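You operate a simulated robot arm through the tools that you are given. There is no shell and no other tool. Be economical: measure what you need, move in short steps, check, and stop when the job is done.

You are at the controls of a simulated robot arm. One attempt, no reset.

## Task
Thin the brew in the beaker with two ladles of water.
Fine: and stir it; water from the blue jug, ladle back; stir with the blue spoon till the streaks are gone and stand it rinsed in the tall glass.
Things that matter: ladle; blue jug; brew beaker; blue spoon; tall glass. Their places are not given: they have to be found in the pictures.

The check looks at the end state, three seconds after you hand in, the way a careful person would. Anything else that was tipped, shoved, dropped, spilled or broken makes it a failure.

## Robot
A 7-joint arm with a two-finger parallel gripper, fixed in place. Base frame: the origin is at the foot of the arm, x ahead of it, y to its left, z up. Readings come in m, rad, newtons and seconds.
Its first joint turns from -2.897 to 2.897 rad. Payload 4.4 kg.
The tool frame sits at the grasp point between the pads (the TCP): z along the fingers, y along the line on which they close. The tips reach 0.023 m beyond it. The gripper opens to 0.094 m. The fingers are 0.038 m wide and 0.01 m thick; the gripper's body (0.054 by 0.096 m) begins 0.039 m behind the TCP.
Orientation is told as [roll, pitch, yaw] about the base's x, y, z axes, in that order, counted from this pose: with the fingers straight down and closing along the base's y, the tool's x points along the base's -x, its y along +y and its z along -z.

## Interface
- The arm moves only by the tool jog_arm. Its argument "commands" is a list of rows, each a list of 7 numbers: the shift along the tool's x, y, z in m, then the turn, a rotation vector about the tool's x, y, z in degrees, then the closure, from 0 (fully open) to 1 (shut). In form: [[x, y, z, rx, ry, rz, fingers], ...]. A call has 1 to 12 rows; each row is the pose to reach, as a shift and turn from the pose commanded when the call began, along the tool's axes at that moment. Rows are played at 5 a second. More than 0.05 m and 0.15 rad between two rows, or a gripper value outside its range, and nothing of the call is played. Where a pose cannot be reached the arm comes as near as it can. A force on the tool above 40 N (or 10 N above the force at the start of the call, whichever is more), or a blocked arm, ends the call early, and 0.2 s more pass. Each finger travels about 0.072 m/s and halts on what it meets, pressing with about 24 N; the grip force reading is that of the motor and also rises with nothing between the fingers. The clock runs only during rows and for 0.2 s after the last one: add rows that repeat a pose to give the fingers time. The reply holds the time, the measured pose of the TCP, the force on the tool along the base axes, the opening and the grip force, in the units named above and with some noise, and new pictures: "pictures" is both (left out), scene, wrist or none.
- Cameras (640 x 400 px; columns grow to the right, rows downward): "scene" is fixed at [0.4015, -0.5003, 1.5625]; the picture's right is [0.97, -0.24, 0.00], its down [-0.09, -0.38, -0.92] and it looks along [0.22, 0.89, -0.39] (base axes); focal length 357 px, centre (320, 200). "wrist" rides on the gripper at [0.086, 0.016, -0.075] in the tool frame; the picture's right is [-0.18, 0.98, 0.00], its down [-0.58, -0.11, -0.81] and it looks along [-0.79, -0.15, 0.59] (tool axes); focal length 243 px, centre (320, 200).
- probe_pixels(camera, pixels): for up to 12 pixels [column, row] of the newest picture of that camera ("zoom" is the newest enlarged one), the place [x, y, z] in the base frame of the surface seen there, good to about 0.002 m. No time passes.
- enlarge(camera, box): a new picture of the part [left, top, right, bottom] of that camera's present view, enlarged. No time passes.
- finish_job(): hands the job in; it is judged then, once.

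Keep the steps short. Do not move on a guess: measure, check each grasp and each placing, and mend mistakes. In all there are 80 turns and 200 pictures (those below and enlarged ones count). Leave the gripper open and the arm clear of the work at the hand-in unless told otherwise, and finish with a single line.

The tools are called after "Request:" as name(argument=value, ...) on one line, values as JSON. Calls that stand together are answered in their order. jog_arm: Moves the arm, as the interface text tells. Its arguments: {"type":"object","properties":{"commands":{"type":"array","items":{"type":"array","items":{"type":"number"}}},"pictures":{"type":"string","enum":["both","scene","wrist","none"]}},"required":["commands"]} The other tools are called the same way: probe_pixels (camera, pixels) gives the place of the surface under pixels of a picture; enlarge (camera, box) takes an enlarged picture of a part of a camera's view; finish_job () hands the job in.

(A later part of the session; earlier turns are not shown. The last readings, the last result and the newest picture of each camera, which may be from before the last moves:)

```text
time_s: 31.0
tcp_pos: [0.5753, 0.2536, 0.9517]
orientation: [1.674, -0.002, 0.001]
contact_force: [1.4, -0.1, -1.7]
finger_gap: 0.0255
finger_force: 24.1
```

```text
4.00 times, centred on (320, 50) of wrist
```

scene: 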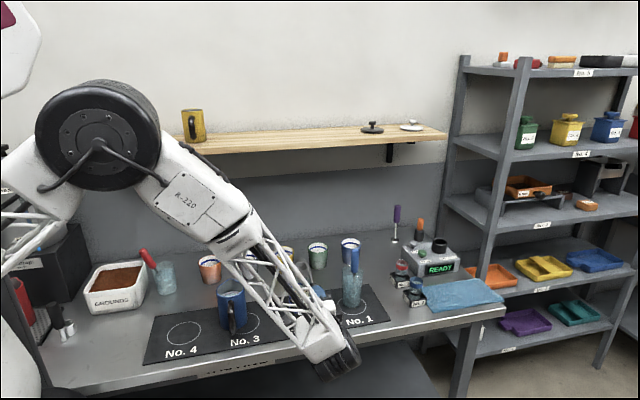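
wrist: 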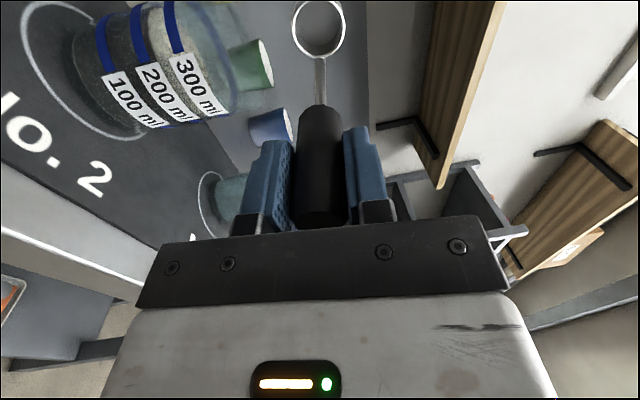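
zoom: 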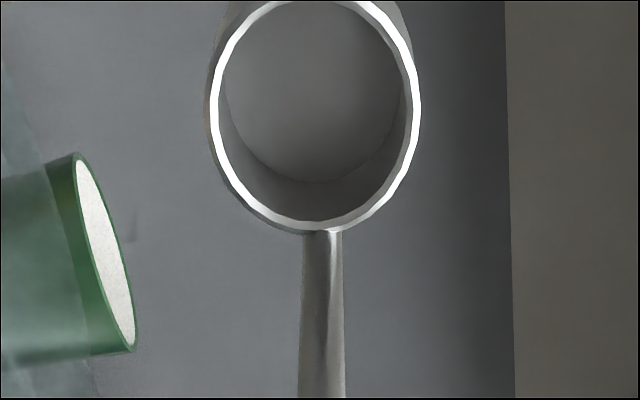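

The cup is empty after the first pour. I'll raise straight up, then untilt while travelling back over the jug.

Request:
jog_arm(commands=[[0, 0.0497, 0.0052, 0, 0, 0, 1], [0, 0.0994, 0.0104, 0, 0, 0, 1], [0, 0.1491, 0.0157, 0, 0, 0, 1], [0.0228, 0.1516, 0.0308, 8, 0, 0, 1], [0.0456, 0.1501, 0.0455, 16, 0, 0, 1], [0.0683, 0.1486, 0.0602, 24, 0, 0, 1], [0.0911, 0.147, 0.0749, 32, 0, 0, 1], [0.1139, 0.1455, 0.0896, 40, 0, 0, 1], [0.1367, 0.1439, 0.1043, 48, 0, 0, 1], [0.1594, 0.1424, 0.119, 56, 0, 0, 1], [0.1822, 0.1408, 0.1337, 64, 0, 0, 1], [0.205, 0.1393, 0.1484, 72, 0, 0, 1]], pictures="scene")

Request:
jog_arm(commands=[[0, 0, 0, 8, 0, 0, 1], [0, 0, 0, 16, 0, 0, 1], [0, 0, 0, 24, 0, 0, 1], [0, 0, 0, 24, 0, 0, 1], [0, 0, 0, 24, 0, 0, 1]])

Request:
enlarge(camera="scene", box=[200, 240, 340, 340])

Request:
enlarge(camera="wrist", box=[260, 0, 400, 90])

```text
time_s: 33.6
tcp_pos: [0.3686, 0.3876, 1.1066]
orientation: [0.418, 0.0, -0.002]
contact_force: [0.7, 0.2, -1.0]
finger_gap: 0.0254
finger_force: 23.6
```

scene: 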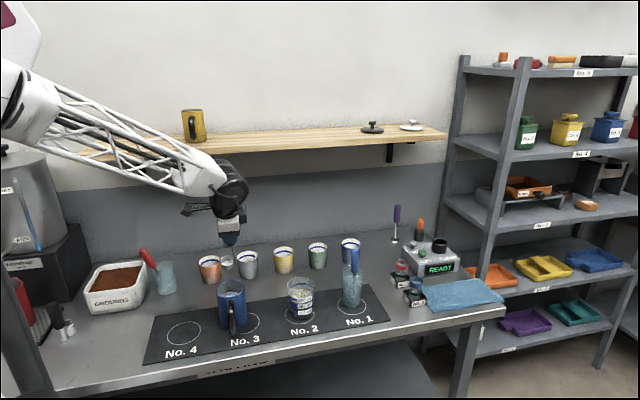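

```text
time_s: 34.8
tcp_pos: [0.3682, 0.3862, 1.1057]
orientation: [-0.003, 0.001, 0.001]
contact_force: [-0.2, 0.4, -2.7]
finger_gap: 0.0254
finger_force: 23.9
```

scene: 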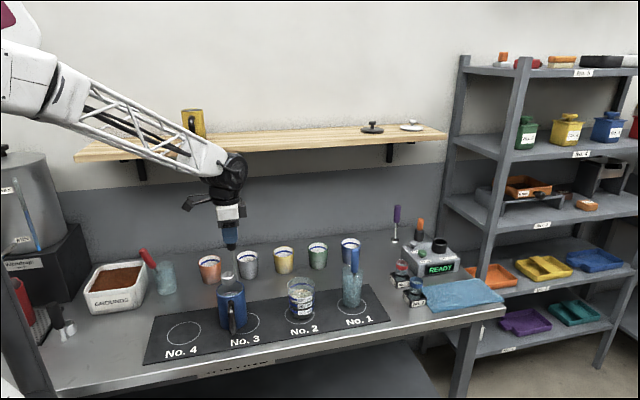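
wrist: 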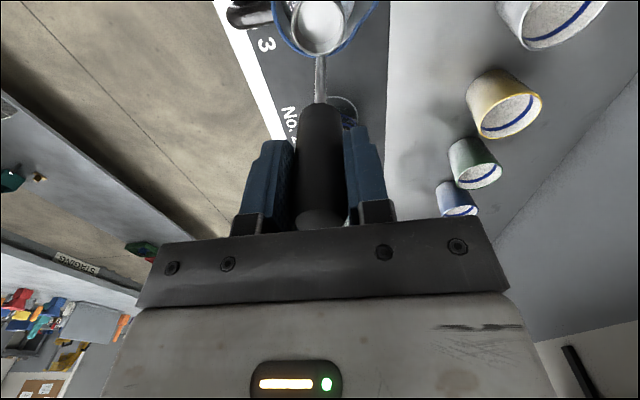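

```text
4.00 times, centred on (270, 290) of scene
```

zoom: 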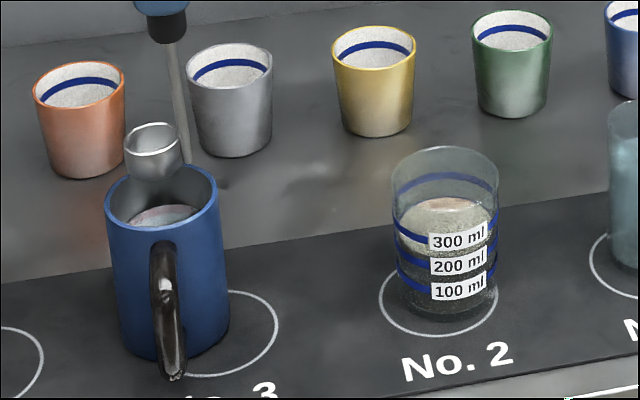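

```text
4.44 times, centred on (330, 45) of wrist
```

zoom: 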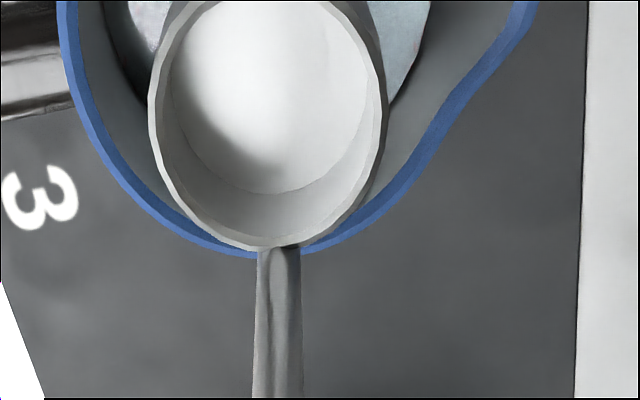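

The cup is back over the jug at the same spot. Second dip: down 0.13 m, 5 mm deeper because the level dropped.

Request:
jog_arm(commands=[[0, 0, 0.02, 0, 0, 0, 1], [0, 0, 0.04, 0, 0, 0, 1], [0, 0, 0.06, 0, 0, 0, 1], [0, 0, 0.075, 0, 0, 0, 1], [0, 0, 0.09, 0, 0, 0, 1], [0, 0, 0.103, 0, 0, 0, 1], [0, 0, 0.115, 0, 0, 0, 1], [0, 0, 0.124, 0, 0, 0, 1], [0, 0, 0.13, 0, 0, 0, 1], [0, 0, 0.13, 0, 0, 0, 1], [0, 0, 0.13, 0, 0, 0, 1]], pictures="none")

Request:
enlarge(camera="wrist", box=[260, 0, 400, 90])

```text
time_s: 37.2
tcp_pos: [0.3685, 0.3869, 0.9748]
orientation: [-0.002, 0.0, 0.001]
contact_force: [-0.2, -0.5, -1.5]
finger_gap: 0.0254
finger_force: 24.5
```

```text
4.44 times, centred on (330, 45) of wrist
```

zoom: 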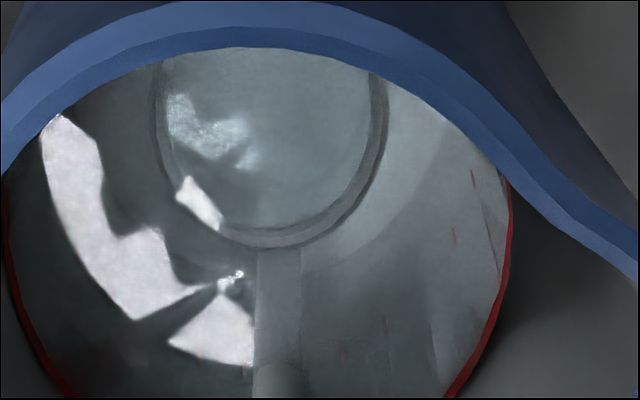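

It is submerged again. I'll raise it slowly and let it drip.

Request:
jog_arm(commands=[[0, 0, -0.01, 0, 0, 0, 1], [0, 0, -0.02, 0, 0, 0, 1], [0, 0, -0.032, 0, 0, 0, 1], [0, 0, -0.045, 0, 0, 0, 1], [0, 0, -0.06, 0, 0, 0, 1], [0, 0, -0.077, 0, 0, 0, 1], [0, 0, -0.095, 0, 0, 0, 1], [0, 0, -0.112, 0, 0, 0, 1], [0, 0, -0.125, 0, 0, 0, 1], [0, 0, -0.13, 0, 0, 0, 1], [0, 0, -0.13, 0, 0, 0, 1], [0, 0, -0.13, 0, 0, 0, 1]], pictures="none")

Request:
enlarge(camera="wrist", box=[260, 0, 400, 90])

```text
time_s: 39.8
tcp_pos: [0.369, 0.3849, 1.1054]
orientation: [-0.002, 0.0, 0.001]
contact_force: [0.1, -0.4, -1.1]
finger_gap: 0.0253
finger_force: 24.4
```

```text
4.44 times, centred on (330, 45) of wrist
```

zoom: 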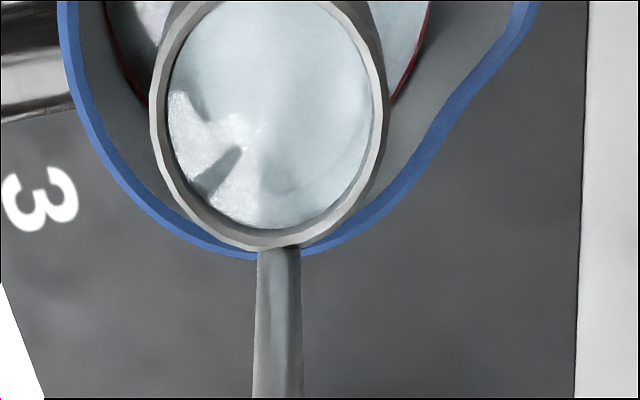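

It is full again. I'll carry it the same way and then do the same pour.

Request:
jog_arm(commands=[[-0.004, 0, 0, 0, 0, 0, 1], [-0.013, 0.001, 0, 0, 0, 0, 1], [-0.03, 0.002, 0, 0, 0, 0, 1], [-0.053, 0.004, 0, 0, 0, 0, 1], [-0.079, 0.006, 0, 0, 0, 0, 1], [-0.106, 0.008, 0, 0, 0, 0, 1], [-0.132, 0.01, 0, 0, 0, 0, 1], [-0.157, 0.012, 0, 0, 0, 0, 1], [-0.179, 0.013, 0, 0, 0, 0, 1], [-0.194, 0.014, 0, 0, 0, 0, 1], [-0.203, 0.015, 0, 0, 0, 0, 1], [-0.206, 0.0155, 0, 0, 0, 0, 1]], pictures="scene")

```text
time_s: 42.4
tcp_pos: [0.576, 0.4015, 1.1057]
orientation: [-0.003, -0.001, 0.0]
contact_force: [-0.6, 0.1, -1.6]
finger_gap: 0.0259
finger_force: 24.3
```

scene: 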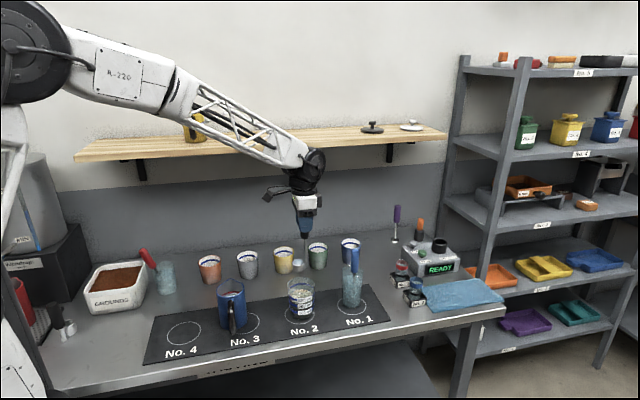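

It is in the same spot as before, at (0.576, 0.4015, 1.1057). I'll pour with the same two-part motion.

Request:
jog_arm(commands=[[0, 0, 0.016, 0, 0, 0, 1], [0, 0, 0.032, 0, 0, 0, 1], [0, -0.0089, 0.0309, -4, 0, 0, 1], [0, -0.018, 0.0306, -8, 0, 0, 1], [0, -0.027, 0.0308, -12, 0, 0, 1], [0, -0.0361, 0.0316, -16, 0, 0, 1], [0, -0.045, 0.0331, -20, 0, 0, 1], [0, -0.0538, 0.0352, -24, 0, 0, 1], [0, -0.0624, 0.038, -28, 0, 0, 1], [0, -0.0708, 0.0412, -32, 0, 0, 1], [0, -0.079, 0.0452, -36, 0, 0, 1], [0, -0.0869, 0.0495, -40, 0, 0, 1]], pictures="scene")

Request:
jog_arm(commands=[[0, -0.018, -0.0015, -8, 0, 0, 1], [0, -0.0359, -0.0005, -16, 0, 0, 1], [0, -0.0537, 0.0032, -24, 0, 0, 1], [0, -0.0707, 0.009, -32, 0, 0, 1], [0, -0.0868, 0.0173, -40, 0, 0, 1], [0, -0.1014, 0.0278, -48, 0, 0, 1], [0, -0.1146, 0.0402, -56, 0, 0, 1], [0, -0.1146, 0.0402, -56, 0, 0, 1], [0, -0.1146, 0.0402, -56, 0, 0, 1], [0, -0.1146, 0.0402, -56, 0, 0, 1], [0, -0.1146, 0.0402, -56, 0, 0, 1], [0, -0.1146, 0.0402, -56, 0, 0, 1]], pictures="wrist")

```text
time_s: 45.0
tcp_pos: [0.5753, 0.3139, 1.054]
orientation: [0.696, -0.001, -0.002]
contact_force: [0.0, 0.5, -2.4]
finger_gap: 0.0258
finger_force: 24.2
```

scene: 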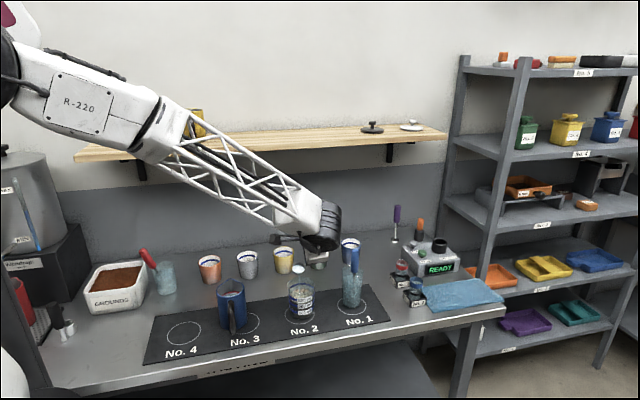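

```text
time_s: 47.6
tcp_pos: [0.5749, 0.2538, 0.9533]
orientation: [1.674, -0.001, -0.001]
contact_force: [-0.3, -0.1, -2.2]
finger_gap: 0.0256
finger_force: 24.6
```

wrist: 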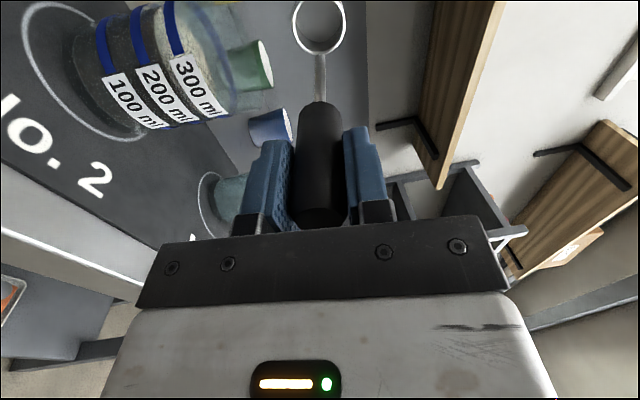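

It is empty. I'll raise and untilt the same way, then go on to the No. 4 ring.

Request:
jog_arm(commands=[[0, 0.0497, 0.0052, 0, 0, 0, 1], [0, 0.0994, 0.0104, 0, 0, 0, 1], [0, 0.1491, 0.0157, 0, 0, 0, 1], [0.0228, 0.1516, 0.0308, 8, 0, 0, 1], [0.0456, 0.1501, 0.0455, 16, 0, 0, 1], [0.0683, 0.1486, 0.0602, 24, 0, 0, 1], [0.0911, 0.147, 0.0749, 32, 0, 0, 1], [0.1139, 0.1455, 0.0896, 40, 0, 0, 1], [0.1367, 0.1439, 0.1043, 48, 0, 0, 1], [0.1594, 0.1424, 0.119, 56, 0, 0, 1], [0.1822, 0.1408, 0.1337, 64, 0, 0, 1], [0.205, 0.1393, 0.1484, 72, 0, 0, 1]], pictures="none")

Request:
jog_arm(commands=[[0, 0, 0, 8, 0, 0, 1], [0, 0, 0, 16, 0, 0, 1], [0, 0, 0, 24, 0, 0, 1], [0, 0, 0, 24, 0, 0, 1], [0, 0, 0, 24, 0, 0, 1]], pictures="scene")

Request:
enlarge(camera="scene", box=[200, 240, 340, 340])

```text
time_s: 50.2
tcp_pos: [0.3696, 0.3866, 1.1072]
orientation: [0.418, 0.0, 0.001]
contact_force: [-0.3, -0.4, -2.0]
finger_gap: 0.0257
finger_force: 23.8
```

```text
time_s: 51.4
tcp_pos: [0.3704, 0.3876, 1.1047]
orientation: [-0.003, 0.0, 0.001]
contact_force: [-0.4, -0.4, -1.1]
finger_gap: 0.0253
finger_force: 24.0
```

scene: 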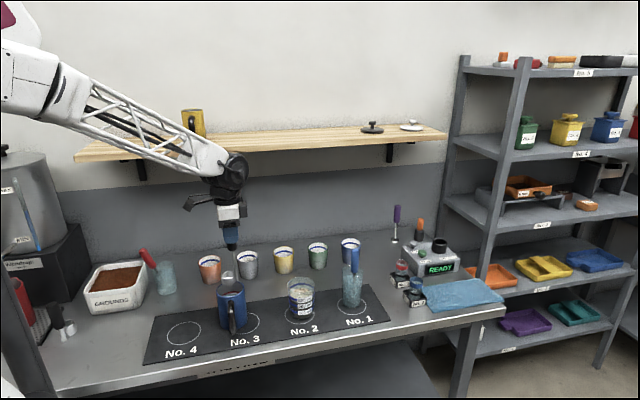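

```text
4.00 times, centred on (270, 290) of scene
```

zoom: 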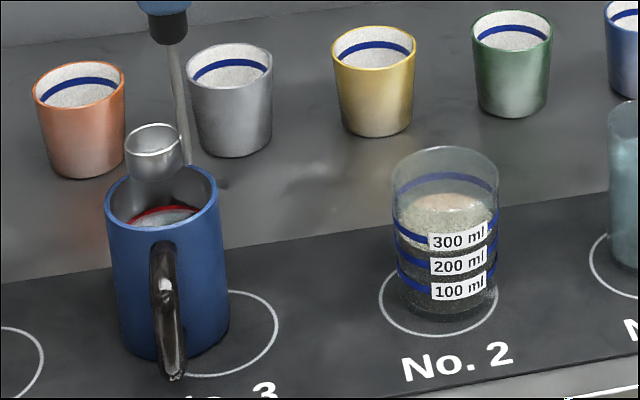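

Both ladles are poured and the jug level has settled on its red line. I'll take the ladle to No. 4, turning back to the original yaw.

Request:
jog_arm(commands=[[0.0153, -0.0024, 0, 0, 0, 8.2, 1], [0.0305, -0.0048, 0, 0, 0, 16.4, 1], [0.0458, -0.0072, 0, 0, 0, 24.6, 1], [0.061, -0.0096, 0, 0, 0, 32.8, 1], [0.0763, -0.012, 0, 0, 0, 41, 1], [0.0916, -0.0145, 0, 0, 0, 49.2, 1], [0.1069, -0.0169, 0, 0, 0, 57.4, 1], [0.1222, -0.0193, 0, 0, 0, 65.6, 1], [0.1375, -0.0217, 0, 0, 0, 73.8, 1], [0.1527, -0.0241, 0, 0, 0, 82, 1], [0.168, -0.0265, 0, 0, 0, 90, 1], [0.168, -0.0265, 0, 0, 0, 90, 1]])

```text
time_s: 54.0
tcp_pos: [0.202, 0.3589, 1.1061]
orientation: [0.001, 0.002, -1.572]
contact_force: [-0.3, 0.3, -1.5]
finger_gap: 0.0256
finger_force: 24.3
```

scene: 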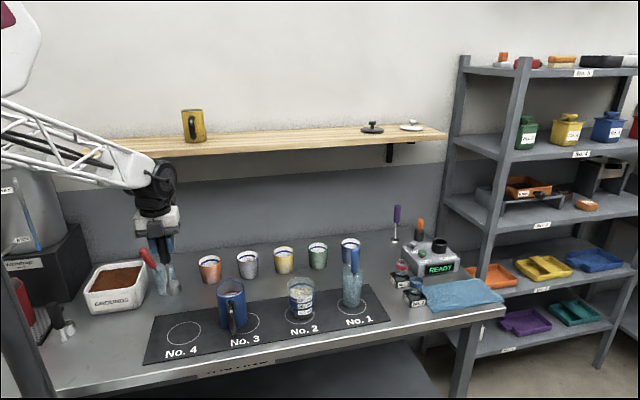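
wrist: 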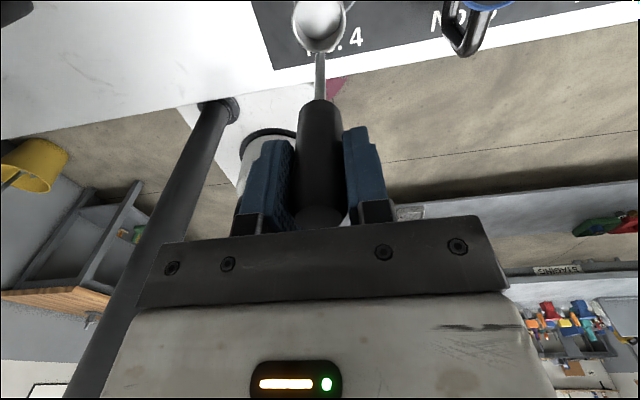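

I'll lower 0.138 m, stopping about 9 mm above the original grasp height, and check.

Request:
jog_arm(commands=[[0, 0, 0.04, 0, 0, 0, 1], [0, 0, 0.08, 0, 0, 0, 1], [0, 0, 0.11, 0, 0, 0, 1], [0, 0, 0.128, 0, 0, 0, 1], [0, 0, 0.138, 0, 0, 0, 1], [0, 0, 0.138, 0, 0, 0, 1]])

Request:
enlarge(camera="scene", box=[130, 270, 230, 360])

Request:
probe_pixels(camera="wrist", pixels=[[295, 25], [346, 25], [320, 57], [320, 30], [320, 15]])

```text
time_s: 55.4
tcp_pos: [0.2032, 0.3585, 0.9663]
orientation: [0.001, -0.003, -1.572]
contact_force: [0.5, 0.0, -2.0]
finger_gap: 0.0252
finger_force: 24.2
```

scene: 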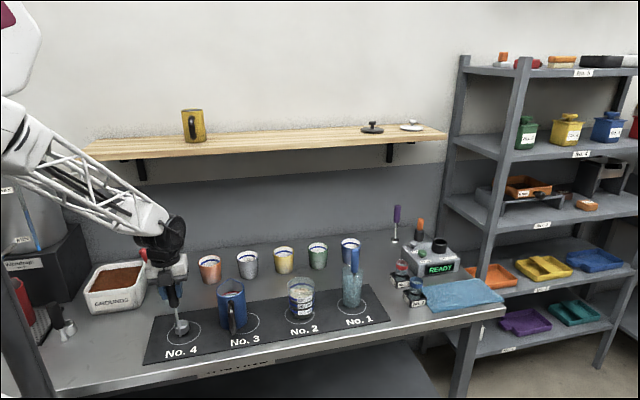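
wrist: 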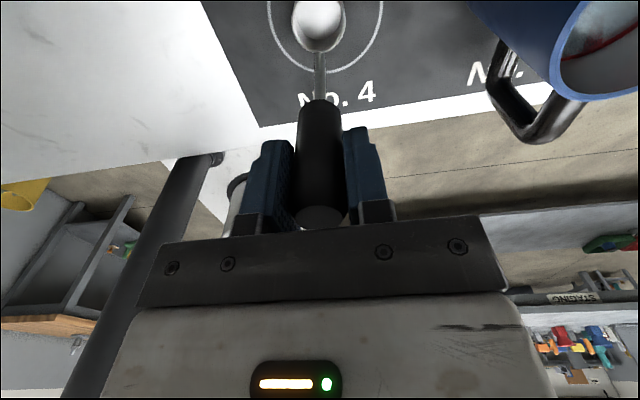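

```text
4.44 times, centred on (180, 315) of scene
```

zoom: 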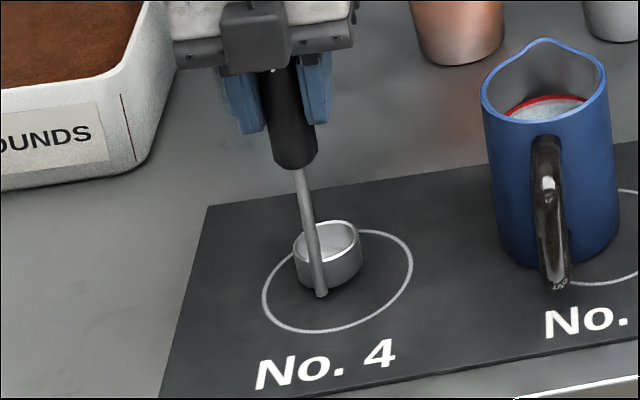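

```text
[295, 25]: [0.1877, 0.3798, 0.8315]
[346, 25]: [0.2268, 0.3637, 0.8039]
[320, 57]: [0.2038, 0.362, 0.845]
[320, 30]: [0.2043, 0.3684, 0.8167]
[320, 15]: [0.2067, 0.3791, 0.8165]
```

The cup floor reads z 0.8166, and it was 0.8105 when standing, so there's about 6 mm to go and the cup is level. I'll lower in small steps to touch down.

Request:
jog_arm(commands=[[0, 0, 0.002, 0, 0, 0, 1], [0, 0, 0.004, 0, 0, 0, 1], [0, 0, 0.0055, 0, 0, 0, 1], [0, 0, 0.0065, 0, 0, 0, 1], [0, 0, 0.0065, 0, 0, 0, 1]], pictures="wrist")

Request:
probe_pixels(camera="wrist", pixels=[[320, 30], [320, 15], [312, 20], [328, 20]])

```text
time_s: 56.6
tcp_pos: [0.2033, 0.36, 0.9609]
orientation: [-0.001, 0.0, -1.571]
contact_force: [0.9, 1.6, 21.2]
finger_gap: 0.0257
finger_force: 24.2
```

wrist: 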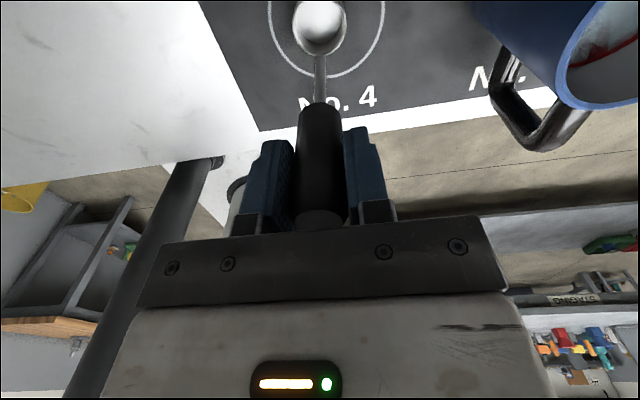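

```text
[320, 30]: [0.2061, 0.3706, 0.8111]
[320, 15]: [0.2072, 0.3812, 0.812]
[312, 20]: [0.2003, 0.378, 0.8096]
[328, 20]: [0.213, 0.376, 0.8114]
```

It touched down (21 N). I'll relieve 1 mm and open the gripper.

Request:
jog_arm(commands=[[0, 0, -0.001, 0, 0, 0, 1], [0, 0, -0.001, 0, 0, 0, 0.5], [0, 0, -0.001, 0, 0, 0, 0.2], [0, 0, -0.001, 0, 0, 0, 0], [0, 0, -0.001, 0, 0, 0, 0], [0, 0, -0.001, 0, 0, 0, 0]], pictures="wrist")

```text
time_s: 58.0
tcp_pos: [0.2018, 0.3595, 0.9625]
orientation: [0.0, 0.0, -1.57]
contact_force: [-0.5, -0.2, 0.4]
finger_gap: 0.094
finger_force: 0.1
```

wrist: 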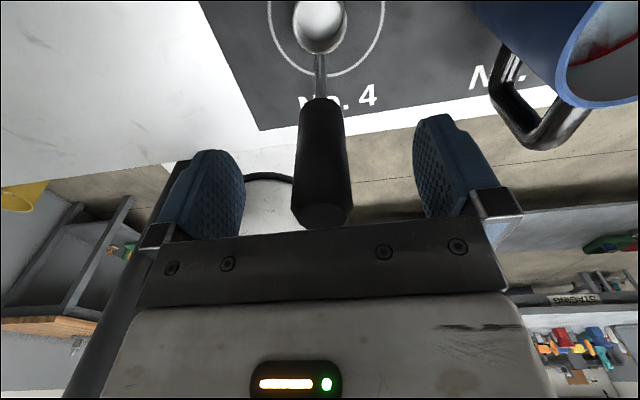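

Released. I'll retreat straight up 0.19 m and check how the ladle stands.

Request:
jog_arm(commands=[[0, 0, -0.02, 0, 0, 0, 0], [0, 0, -0.05, 0, 0, 0, 0], [0, 0, -0.095, 0, 0, 0, 0], [0, 0, -0.14, 0, 0, 0, 0], [0, 0, -0.19, 0, 0, 0, 0]], pictures="scene")

Request:
enlarge(camera="scene", box=[130, 260, 250, 360])

Request:
enlarge(camera="scene", box=[270, 220, 390, 330])

```text
time_s: 59.2
tcp_pos: [0.202, 0.3616, 1.15]
orientation: [-0.001, -0.001, -1.571]
contact_force: [0.2, -0.3, -0.2]
finger_gap: 0.0942
finger_force: 0.1
```

scene: 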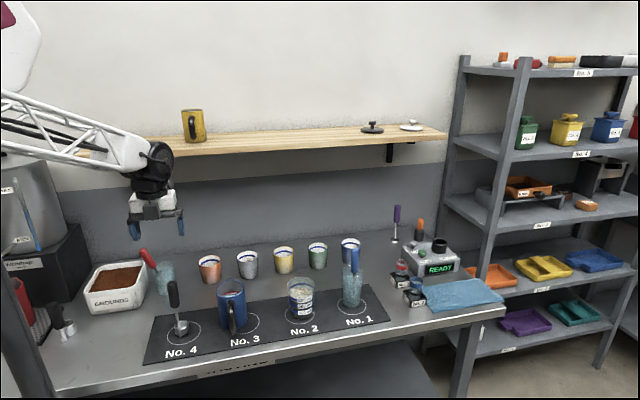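

```text
4.00 times, centred on (190, 310) of scene
```

zoom: 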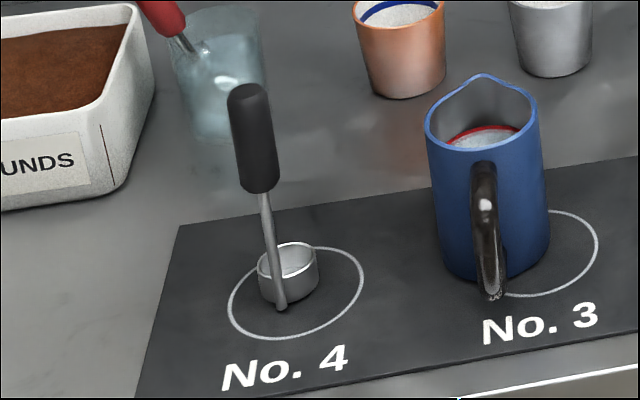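

```text
3.64 times, centred on (330, 275) of scene
```

zoom: 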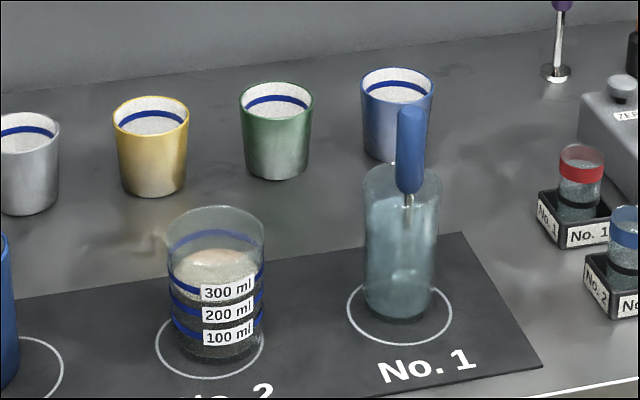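

The ladle stands inside the No. 4 ring. I'll go to the tall glass, above (0.715, 0.365), turning to yaw 0 on the way.

Request:
jog_arm(commands=[[0, 0.043, 0, 0, 0, -8, 0], [0, 0.086, 0, 0, 0, -16, 0], [0, 0.129, 0, 0, 0, -24, 0], [0, 0.172, 0, 0, 0, -32, 0], [0, 0.215, 0, 0, 0, -40, 0], [0, 0.258, 0, 0, 0, -48, 0], [0, 0.301, 0, 0, 0, -56, 0], [0, 0.344, 0, 0, 0, -64, 0], [0, 0.387, 0, 0, 0, -72, 0], [0, 0.43, 0, 0, 0, -80, 0], [0, 0.472, 0, 0, 0, -88, 0], [0.005, 0.513, 0, 0, 0, -90, 0]])

Request:
enlarge(camera="wrist", box=[260, 0, 380, 75])

```text
time_s: 61.8
tcp_pos: [0.7155, 0.3622, 1.1531]
orientation: [0.0, 0.0, -0.001]
contact_force: [0.3, -0.1, 0.8]
finger_gap: 0.094
finger_force: 0.1
```

scene: 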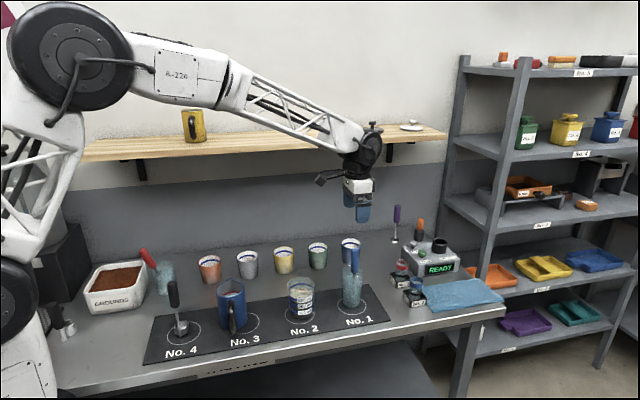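
wrist: 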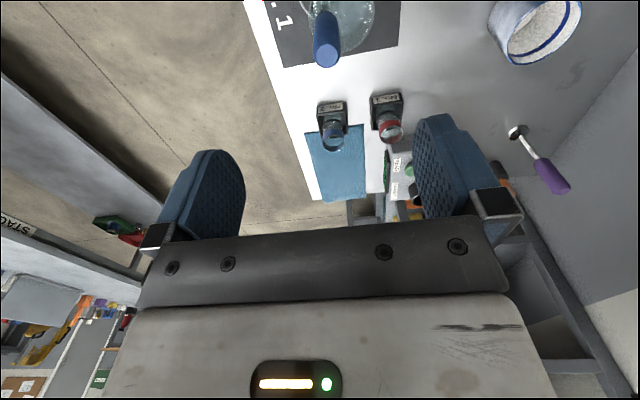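

```text
5.33 times, centred on (320, 38) of wrist
```

zoom: 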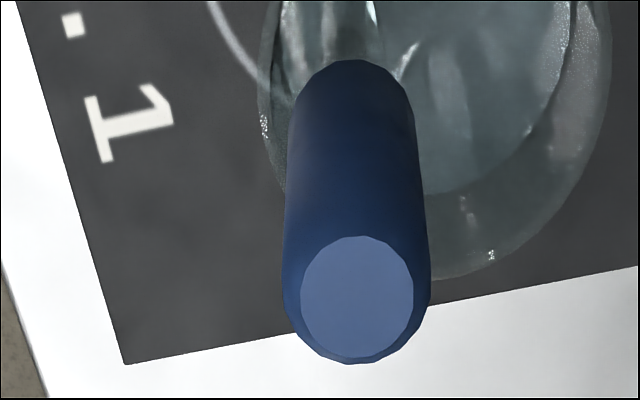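

The spoon's top is at (326, 53) in the wrist view. I'll probe the handle axis and the glass rim.

Request:
probe_pixels(camera="zoom", pixels=[[357, 300], [305, 300], [412, 300], [357, 240], [357, 355], [300, 230], [415, 230], [355, 70], [355, 130], [300, 110], [405, 110]])

Request:
probe_pixels(camera="zoom", pixels=[[262, 130], [610, 60], [491, 255], [440, 275], [590, 150], [560, 90], [500, 180], [340, 20], [275, 30]])

Request:
enlarge(camera="scene", box=[330, 240, 380, 320])

```text
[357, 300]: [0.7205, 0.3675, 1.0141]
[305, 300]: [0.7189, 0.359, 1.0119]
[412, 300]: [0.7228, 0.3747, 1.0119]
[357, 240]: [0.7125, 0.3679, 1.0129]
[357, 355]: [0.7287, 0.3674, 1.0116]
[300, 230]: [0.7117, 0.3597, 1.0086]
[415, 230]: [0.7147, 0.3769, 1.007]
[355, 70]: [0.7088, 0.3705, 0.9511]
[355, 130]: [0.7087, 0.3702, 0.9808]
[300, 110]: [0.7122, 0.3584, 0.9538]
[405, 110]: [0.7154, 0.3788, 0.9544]
```

```text
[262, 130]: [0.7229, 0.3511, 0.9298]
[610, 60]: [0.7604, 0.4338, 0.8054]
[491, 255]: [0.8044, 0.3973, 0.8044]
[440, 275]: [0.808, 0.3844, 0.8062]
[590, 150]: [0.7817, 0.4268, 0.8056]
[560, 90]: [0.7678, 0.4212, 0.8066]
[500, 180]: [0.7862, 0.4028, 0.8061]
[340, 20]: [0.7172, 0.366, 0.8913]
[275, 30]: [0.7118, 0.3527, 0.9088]
```

```text
5.00 times, centred on (355, 280) of scene
```

zoom: 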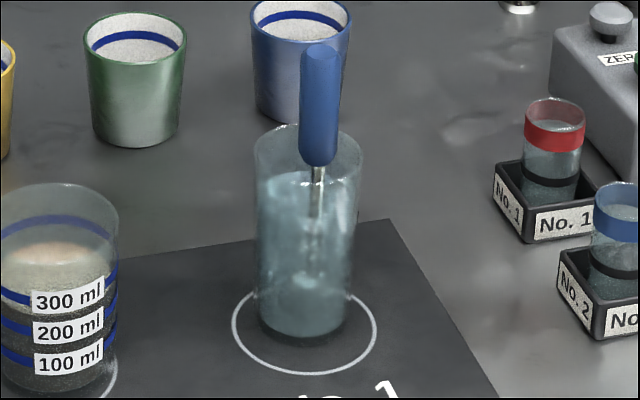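

The spoon handle is vertical at (0.720, 0.368), spanning z 0.95–1.013, and the glass rim is at 0.930. I'll go down to z 0.980 with the gripper open.

Request:
jog_arm(commands=[[-0.005, 0.003, 0.045, 0, 0, 0, 0], [-0.005, 0.003, 0.09, 0, 0, 0, 0], [-0.005, 0.003, 0.13, 0, 0, 0, 0], [-0.005, 0.003, 0.155, 0, 0, 0, 0], [-0.005, 0.003, 0.171, 0, 0, 0, 0], [-0.005, 0.003, 0.171, 0, 0, 0, 0]])

Request:
probe_pixels(camera="wrist", pixels=[[322, 100], [322, 140], [322, 170], [310, 130], [338, 130]])

```text
time_s: 63.2
tcp_pos: [0.7206, 0.367, 0.9799]
orientation: [-0.001, 0.0, 0.0]
contact_force: [-0.4, 0.1, -0.4]
finger_gap: 0.094
finger_force: 0.1
```

scene: 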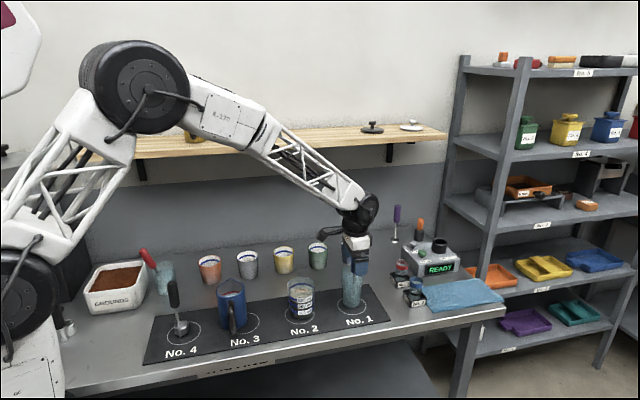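
wrist: 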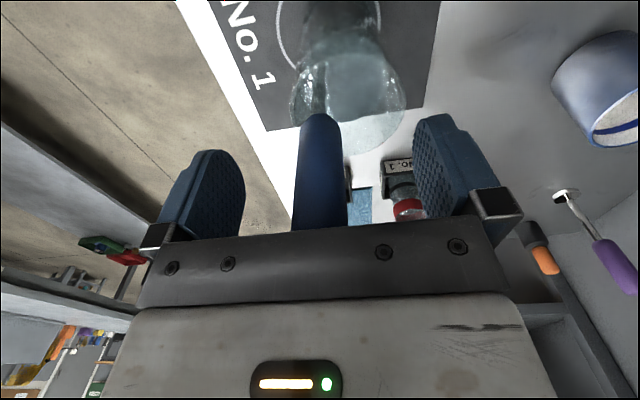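

```text
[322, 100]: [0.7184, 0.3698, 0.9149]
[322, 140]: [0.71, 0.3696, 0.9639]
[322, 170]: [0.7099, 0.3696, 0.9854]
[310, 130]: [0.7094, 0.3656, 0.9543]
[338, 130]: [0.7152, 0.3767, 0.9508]
```

The handle is centred between the fingers. I'll close on it.

Request:
jog_arm(commands=[[0, 0, 0, 0, 0, 0, 0.5], [0, 0, 0, 0, 0, 0, 0.8], [0, 0, 0, 0, 0, 0, 1], [0, 0, 0, 0, 0, 0, 1], [0, 0, 0, 0, 0, 0, 1], [0, 0, 0, 0, 0, 0, 1]], pictures="wrist")

```text
time_s: 64.6
tcp_pos: [0.72, 0.3666, 0.98]
orientation: [-0.003, 0.0, -0.001]
contact_force: [-0.5, -0.3, 0.4]
finger_gap: 0.0225
finger_force: 24.3
```

wrist: 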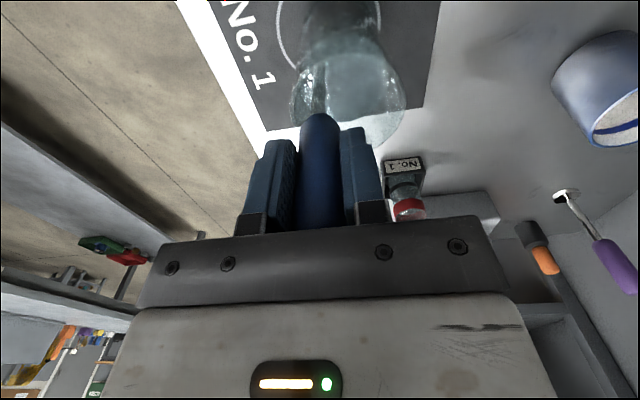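

Gripped (gap 0.0225). I'll lift straight up slowly and pause over the glass to drip.

Request:
jog_arm(commands=[[0, 0, -0.012, 0, 0, 0, 1], [0, 0, -0.025, 0, 0, 0, 1], [0, 0, -0.04, 0, 0, 0, 1], [0, 0, -0.06, 0, 0, 0, 1], [0, 0, -0.08, 0, 0, 0, 1], [0, 0, -0.1, 0, 0, 0, 1], [0, 0, -0.12, 0, 0, 0, 1], [0, 0, -0.14, 0, 0, 0, 1], [0, 0, -0.16, 0, 0, 0, 1], [0, 0, -0.165, 0, 0, 0, 1], [0, 0, -0.165, 0, 0, 0, 1], [0, 0, -0.165, 0, 0, 0, 1]])

Request:
enlarge(camera="scene", box=[310, 200, 400, 320])

Request:
enlarge(camera="wrist", box=[240, 0, 400, 110])

```text
time_s: 67.2
tcp_pos: [0.721, 0.3679, 1.1465]
orientation: [-0.002, 0.0, -0.001]
contact_force: [-0.4, -0.6, -0.7]
finger_gap: 0.0227
finger_force: 24.4
```

scene: 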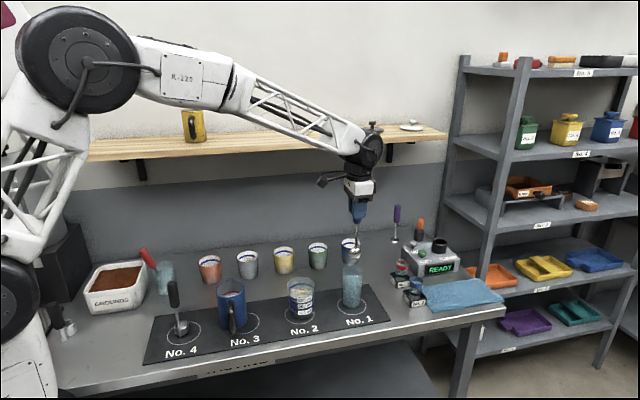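
wrist: 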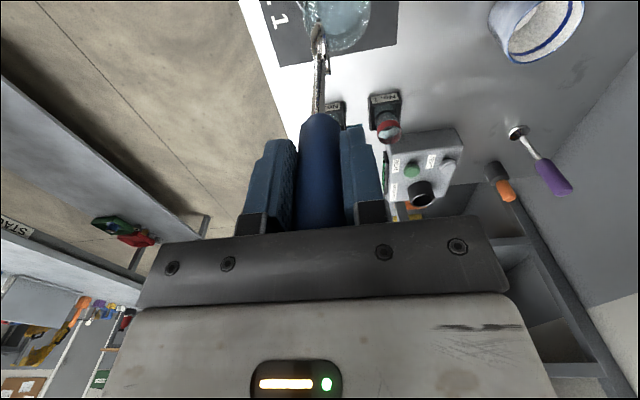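

```text
3.33 times, centred on (355, 260) of scene
```

zoom: 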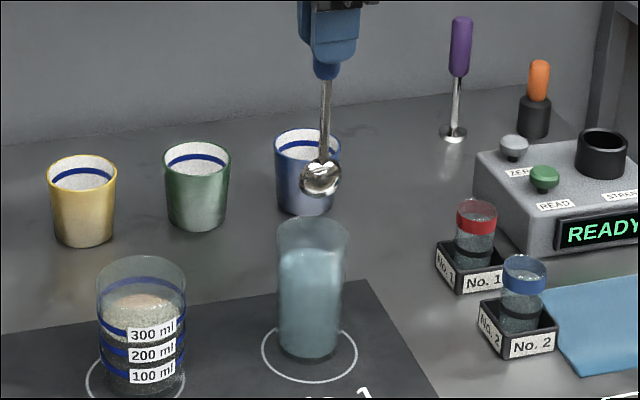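

```text
3.64 times, centred on (320, 55) of wrist
```

zoom: 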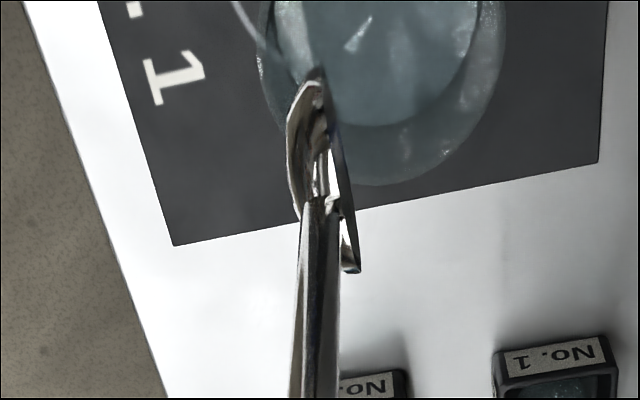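

The spoon is free with its bowl facing ±y. I'll probe the bowl's extent.

Request:
probe_pixels(camera="scene", pixels=[[355, 254], [350, 254], [360.5, 254], [355, 257.5], [356, 248], [357, 238]])

Request:
probe_pixels(camera="wrist", pixels=[[319, 23], [313, 35], [320, 60], [325, 55], [316, 53]])

```text
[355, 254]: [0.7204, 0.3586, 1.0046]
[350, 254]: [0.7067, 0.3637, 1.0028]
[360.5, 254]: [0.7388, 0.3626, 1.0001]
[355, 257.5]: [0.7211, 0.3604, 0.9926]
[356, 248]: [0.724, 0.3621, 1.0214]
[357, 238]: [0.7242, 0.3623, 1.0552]
```

```text
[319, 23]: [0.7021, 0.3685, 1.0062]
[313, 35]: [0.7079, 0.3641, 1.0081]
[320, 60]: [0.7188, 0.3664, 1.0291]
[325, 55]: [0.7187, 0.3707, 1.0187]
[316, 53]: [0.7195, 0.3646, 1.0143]
```

The bowl is 0.036 m wide in x and its tip is 0.16 m below the TCP. I'll carry it over the beaker centre (0.5605, 0.379).

Request:
jog_arm(commands=[[0.015, 0.001, 0, 0, 0, 0, 1], [0.04, 0.003, 0, 0, 0, 0, 1], [0.07, 0.005, 0, 0, 0, 0, 1], [0.1, 0.007, 0, 0, 0, 0, 1], [0.13, 0.009, 0, 0, 0, 0, 1], [0.15, 0.011, 0, 0, 0, 0, 1], [0.16, 0.0115, 0, 0, 0, 0, 1], [0.16, 0.0115, 0, 0, 0, 0, 1], [0.16, 0.0115, 0.03, 0, 0, 0, 1], [0.16, 0.0115, 0.055, 0, 0, 0, 1], [0.16, 0.0115, 0.06, 0, 0, 0, 1]])

Request:
enlarge(camera="scene", box=[260, 220, 350, 330])

Request:
enlarge(camera="wrist", box=[240, 0, 400, 110])

```text
time_s: 69.6
tcp_pos: [0.5604, 0.3782, 1.0874]
orientation: [-0.001, 0.0, 0.0]
contact_force: [0.0, -0.4, 0.1]
finger_gap: 0.0226
finger_force: 24.0
```

scene: 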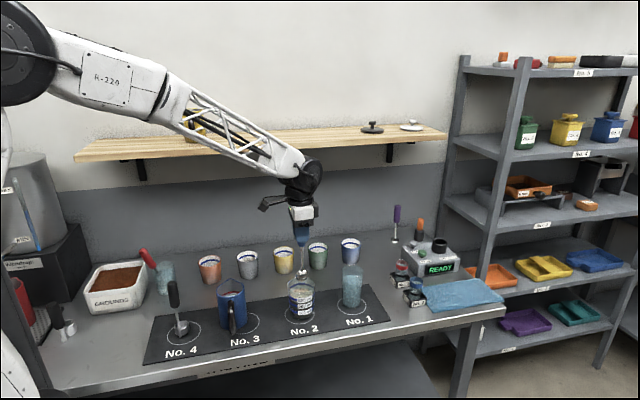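
wrist: 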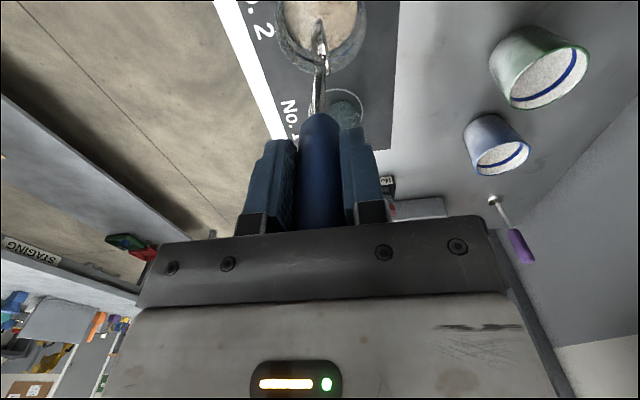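

```text
3.64 times, centred on (305, 275) of scene
```

zoom: 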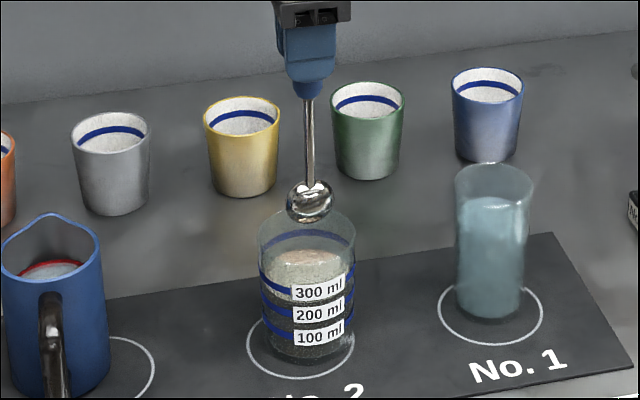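

```text
3.64 times, centred on (320, 55) of wrist
```

zoom: 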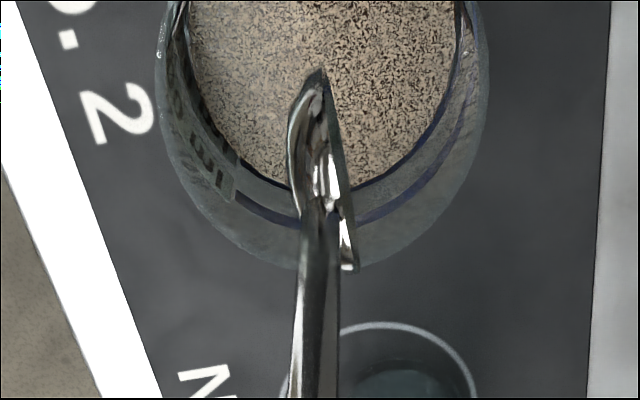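

The bowl is centred over the beaker, which has a streaky surface. I'll lower it slowly 0.10 m into the brew.

Request:
jog_arm(commands=[[0, 0, 0.015, 0, 0, 0, 1], [0, 0, 0.03, 0, 0, 0, 1], [0, 0, 0.045, 0, 0, 0, 1], [0, 0, 0.056, 0, 0, 0, 1], [0, 0, 0.066, 0, 0, 0, 1], [0, 0, 0.076, 0, 0, 0, 1], [0, 0, 0.086, 0, 0, 0, 1], [0, 0, 0.094, 0, 0, 0, 1], [0, 0, 0.1, 0, 0, 0, 1], [0, 0, 0.1, 0, 0, 0, 1]], pictures="wrist")

Request:
enlarge(camera="scene", box=[260, 220, 350, 330])

```text
time_s: 71.8
tcp_pos: [0.56, 0.379, 0.9864]
orientation: [0.0, 0.001, -0.001]
contact_force: [0.2, 0.2, -0.9]
finger_gap: 0.0222
finger_force: 23.9
```

wrist: 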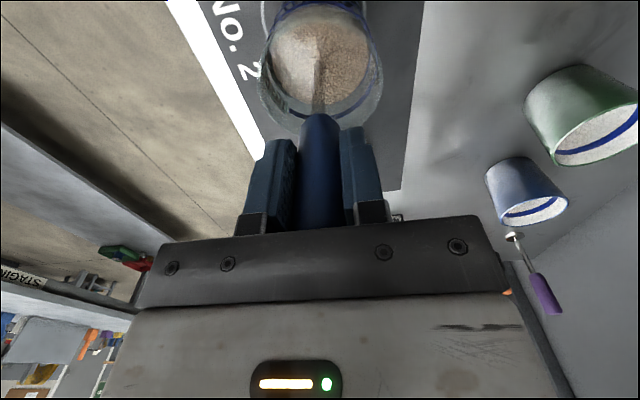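

```text
3.64 times, centred on (305, 275) of scene
```

zoom: 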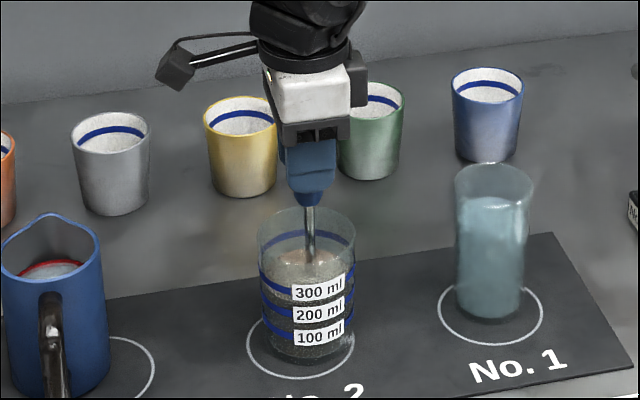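

The spoon is in the brew without contact. I'll stir in ellipses well inside the wall.

Request:
jog_arm(commands=[[0.01, 0, 0, 0, 0, 0, 1], [0.006, 0.017, 0, 0, 0, 0, 1], [-0.006, 0.017, 0, 0, 0, 0, 1], [-0.01, 0, 0, 0, 0, 0, 1], [-0.006, -0.017, 0, 0, 0, 0, 1], [0.006, -0.017, 0, 0, 0, 0, 1], [0.01, 0, 0, 0, 0, 0, 1], [0.006, 0.017, 0, 0, 0, 0, 1], [-0.006, 0.017, 0, 0, 0, 0, 1], [-0.01, 0, 0, 0, 0, 0, 1], [-0.006, -0.017, 0, 0, 0, 0, 1], [0, 0, 0, 0, 0, 0, 1]], pictures="wrist")

Request:
jog_arm(commands=[[0.01, 0, 0, 0, 0, 0, 1], [0.006, 0.017, 0, 0, 0, 0, 1], [-0.006, 0.017, 0, 0, 0, 0, 1], [-0.01, 0, 0, 0, 0, 0, 1], [-0.006, -0.017, 0, 0, 0, 0, 1], [0.006, -0.017, 0, 0, 0, 0, 1], [0.01, 0, 0, 0, 0, 0, 1], [0.006, 0.017, 0, 0, 0, 0, 1], [-0.006, 0.017, 0, 0, 0, 0, 1], [-0.01, 0, 0, 0, 0, 0, 1], [-0.006, -0.017, 0, 0, 0, 0, 1], [0, 0, 0, 0, 0, 0, 1]], pictures="wrist")

Request:
enlarge(camera="scene", box=[260, 220, 350, 330])

```text
time_s: 74.4
tcp_pos: [0.5612, 0.3786, 0.9849]
orientation: [-0.002, 0.0, -0.002]
contact_force: [-0.4, 0.1, 0.0]
finger_gap: 0.0221
finger_force: 23.9
```

wrist: 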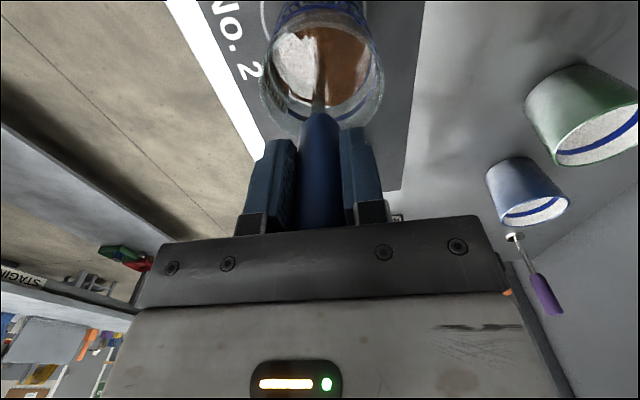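

```text
time_s: 77.0
tcp_pos: [0.5619, 0.3782, 0.9852]
orientation: [0.002, 0.0, 0.002]
contact_force: [0.1, 0.3, -1.4]
finger_gap: 0.0224
finger_force: 23.9
```

wrist: 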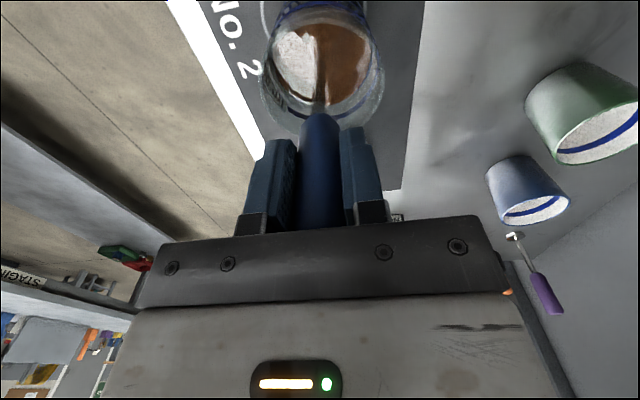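

```text
3.64 times, centred on (305, 275) of scene
```

zoom: 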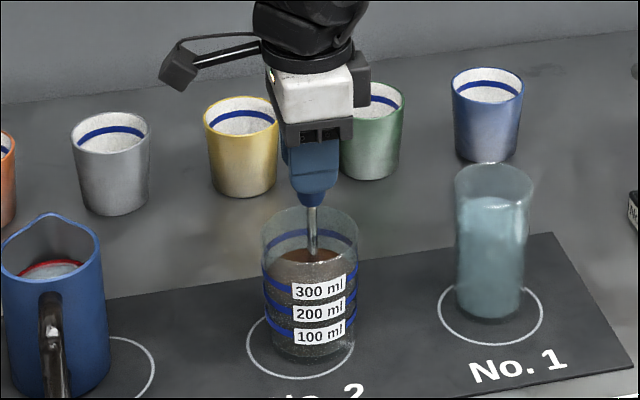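

The surface now looks uniform brown. I'll zoom in to check for streaks and for any shift of the beaker.

Request:
enlarge(camera="wrist", box=[250, 0, 390, 110])

Request:
enlarge(camera="scene", box=[275, 265, 330, 325])

```text
3.64 times, centred on (320, 55) of wrist
```

zoom: 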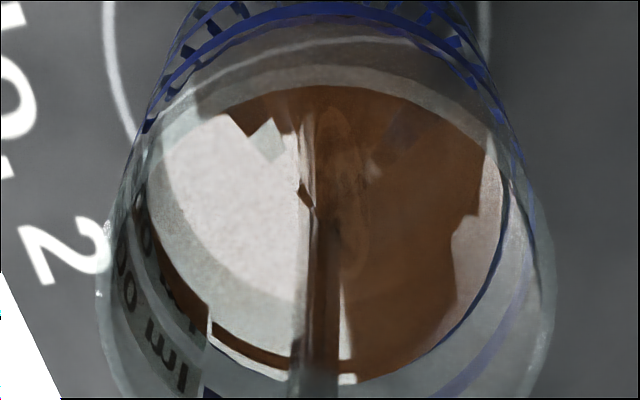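

```text
6.67 times, centred on (302, 295) of scene
```

zoom: 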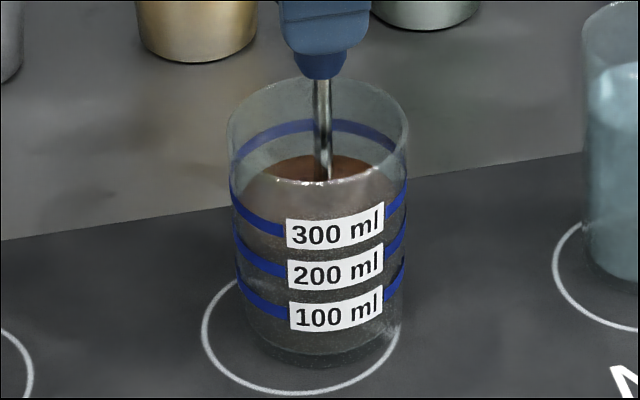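

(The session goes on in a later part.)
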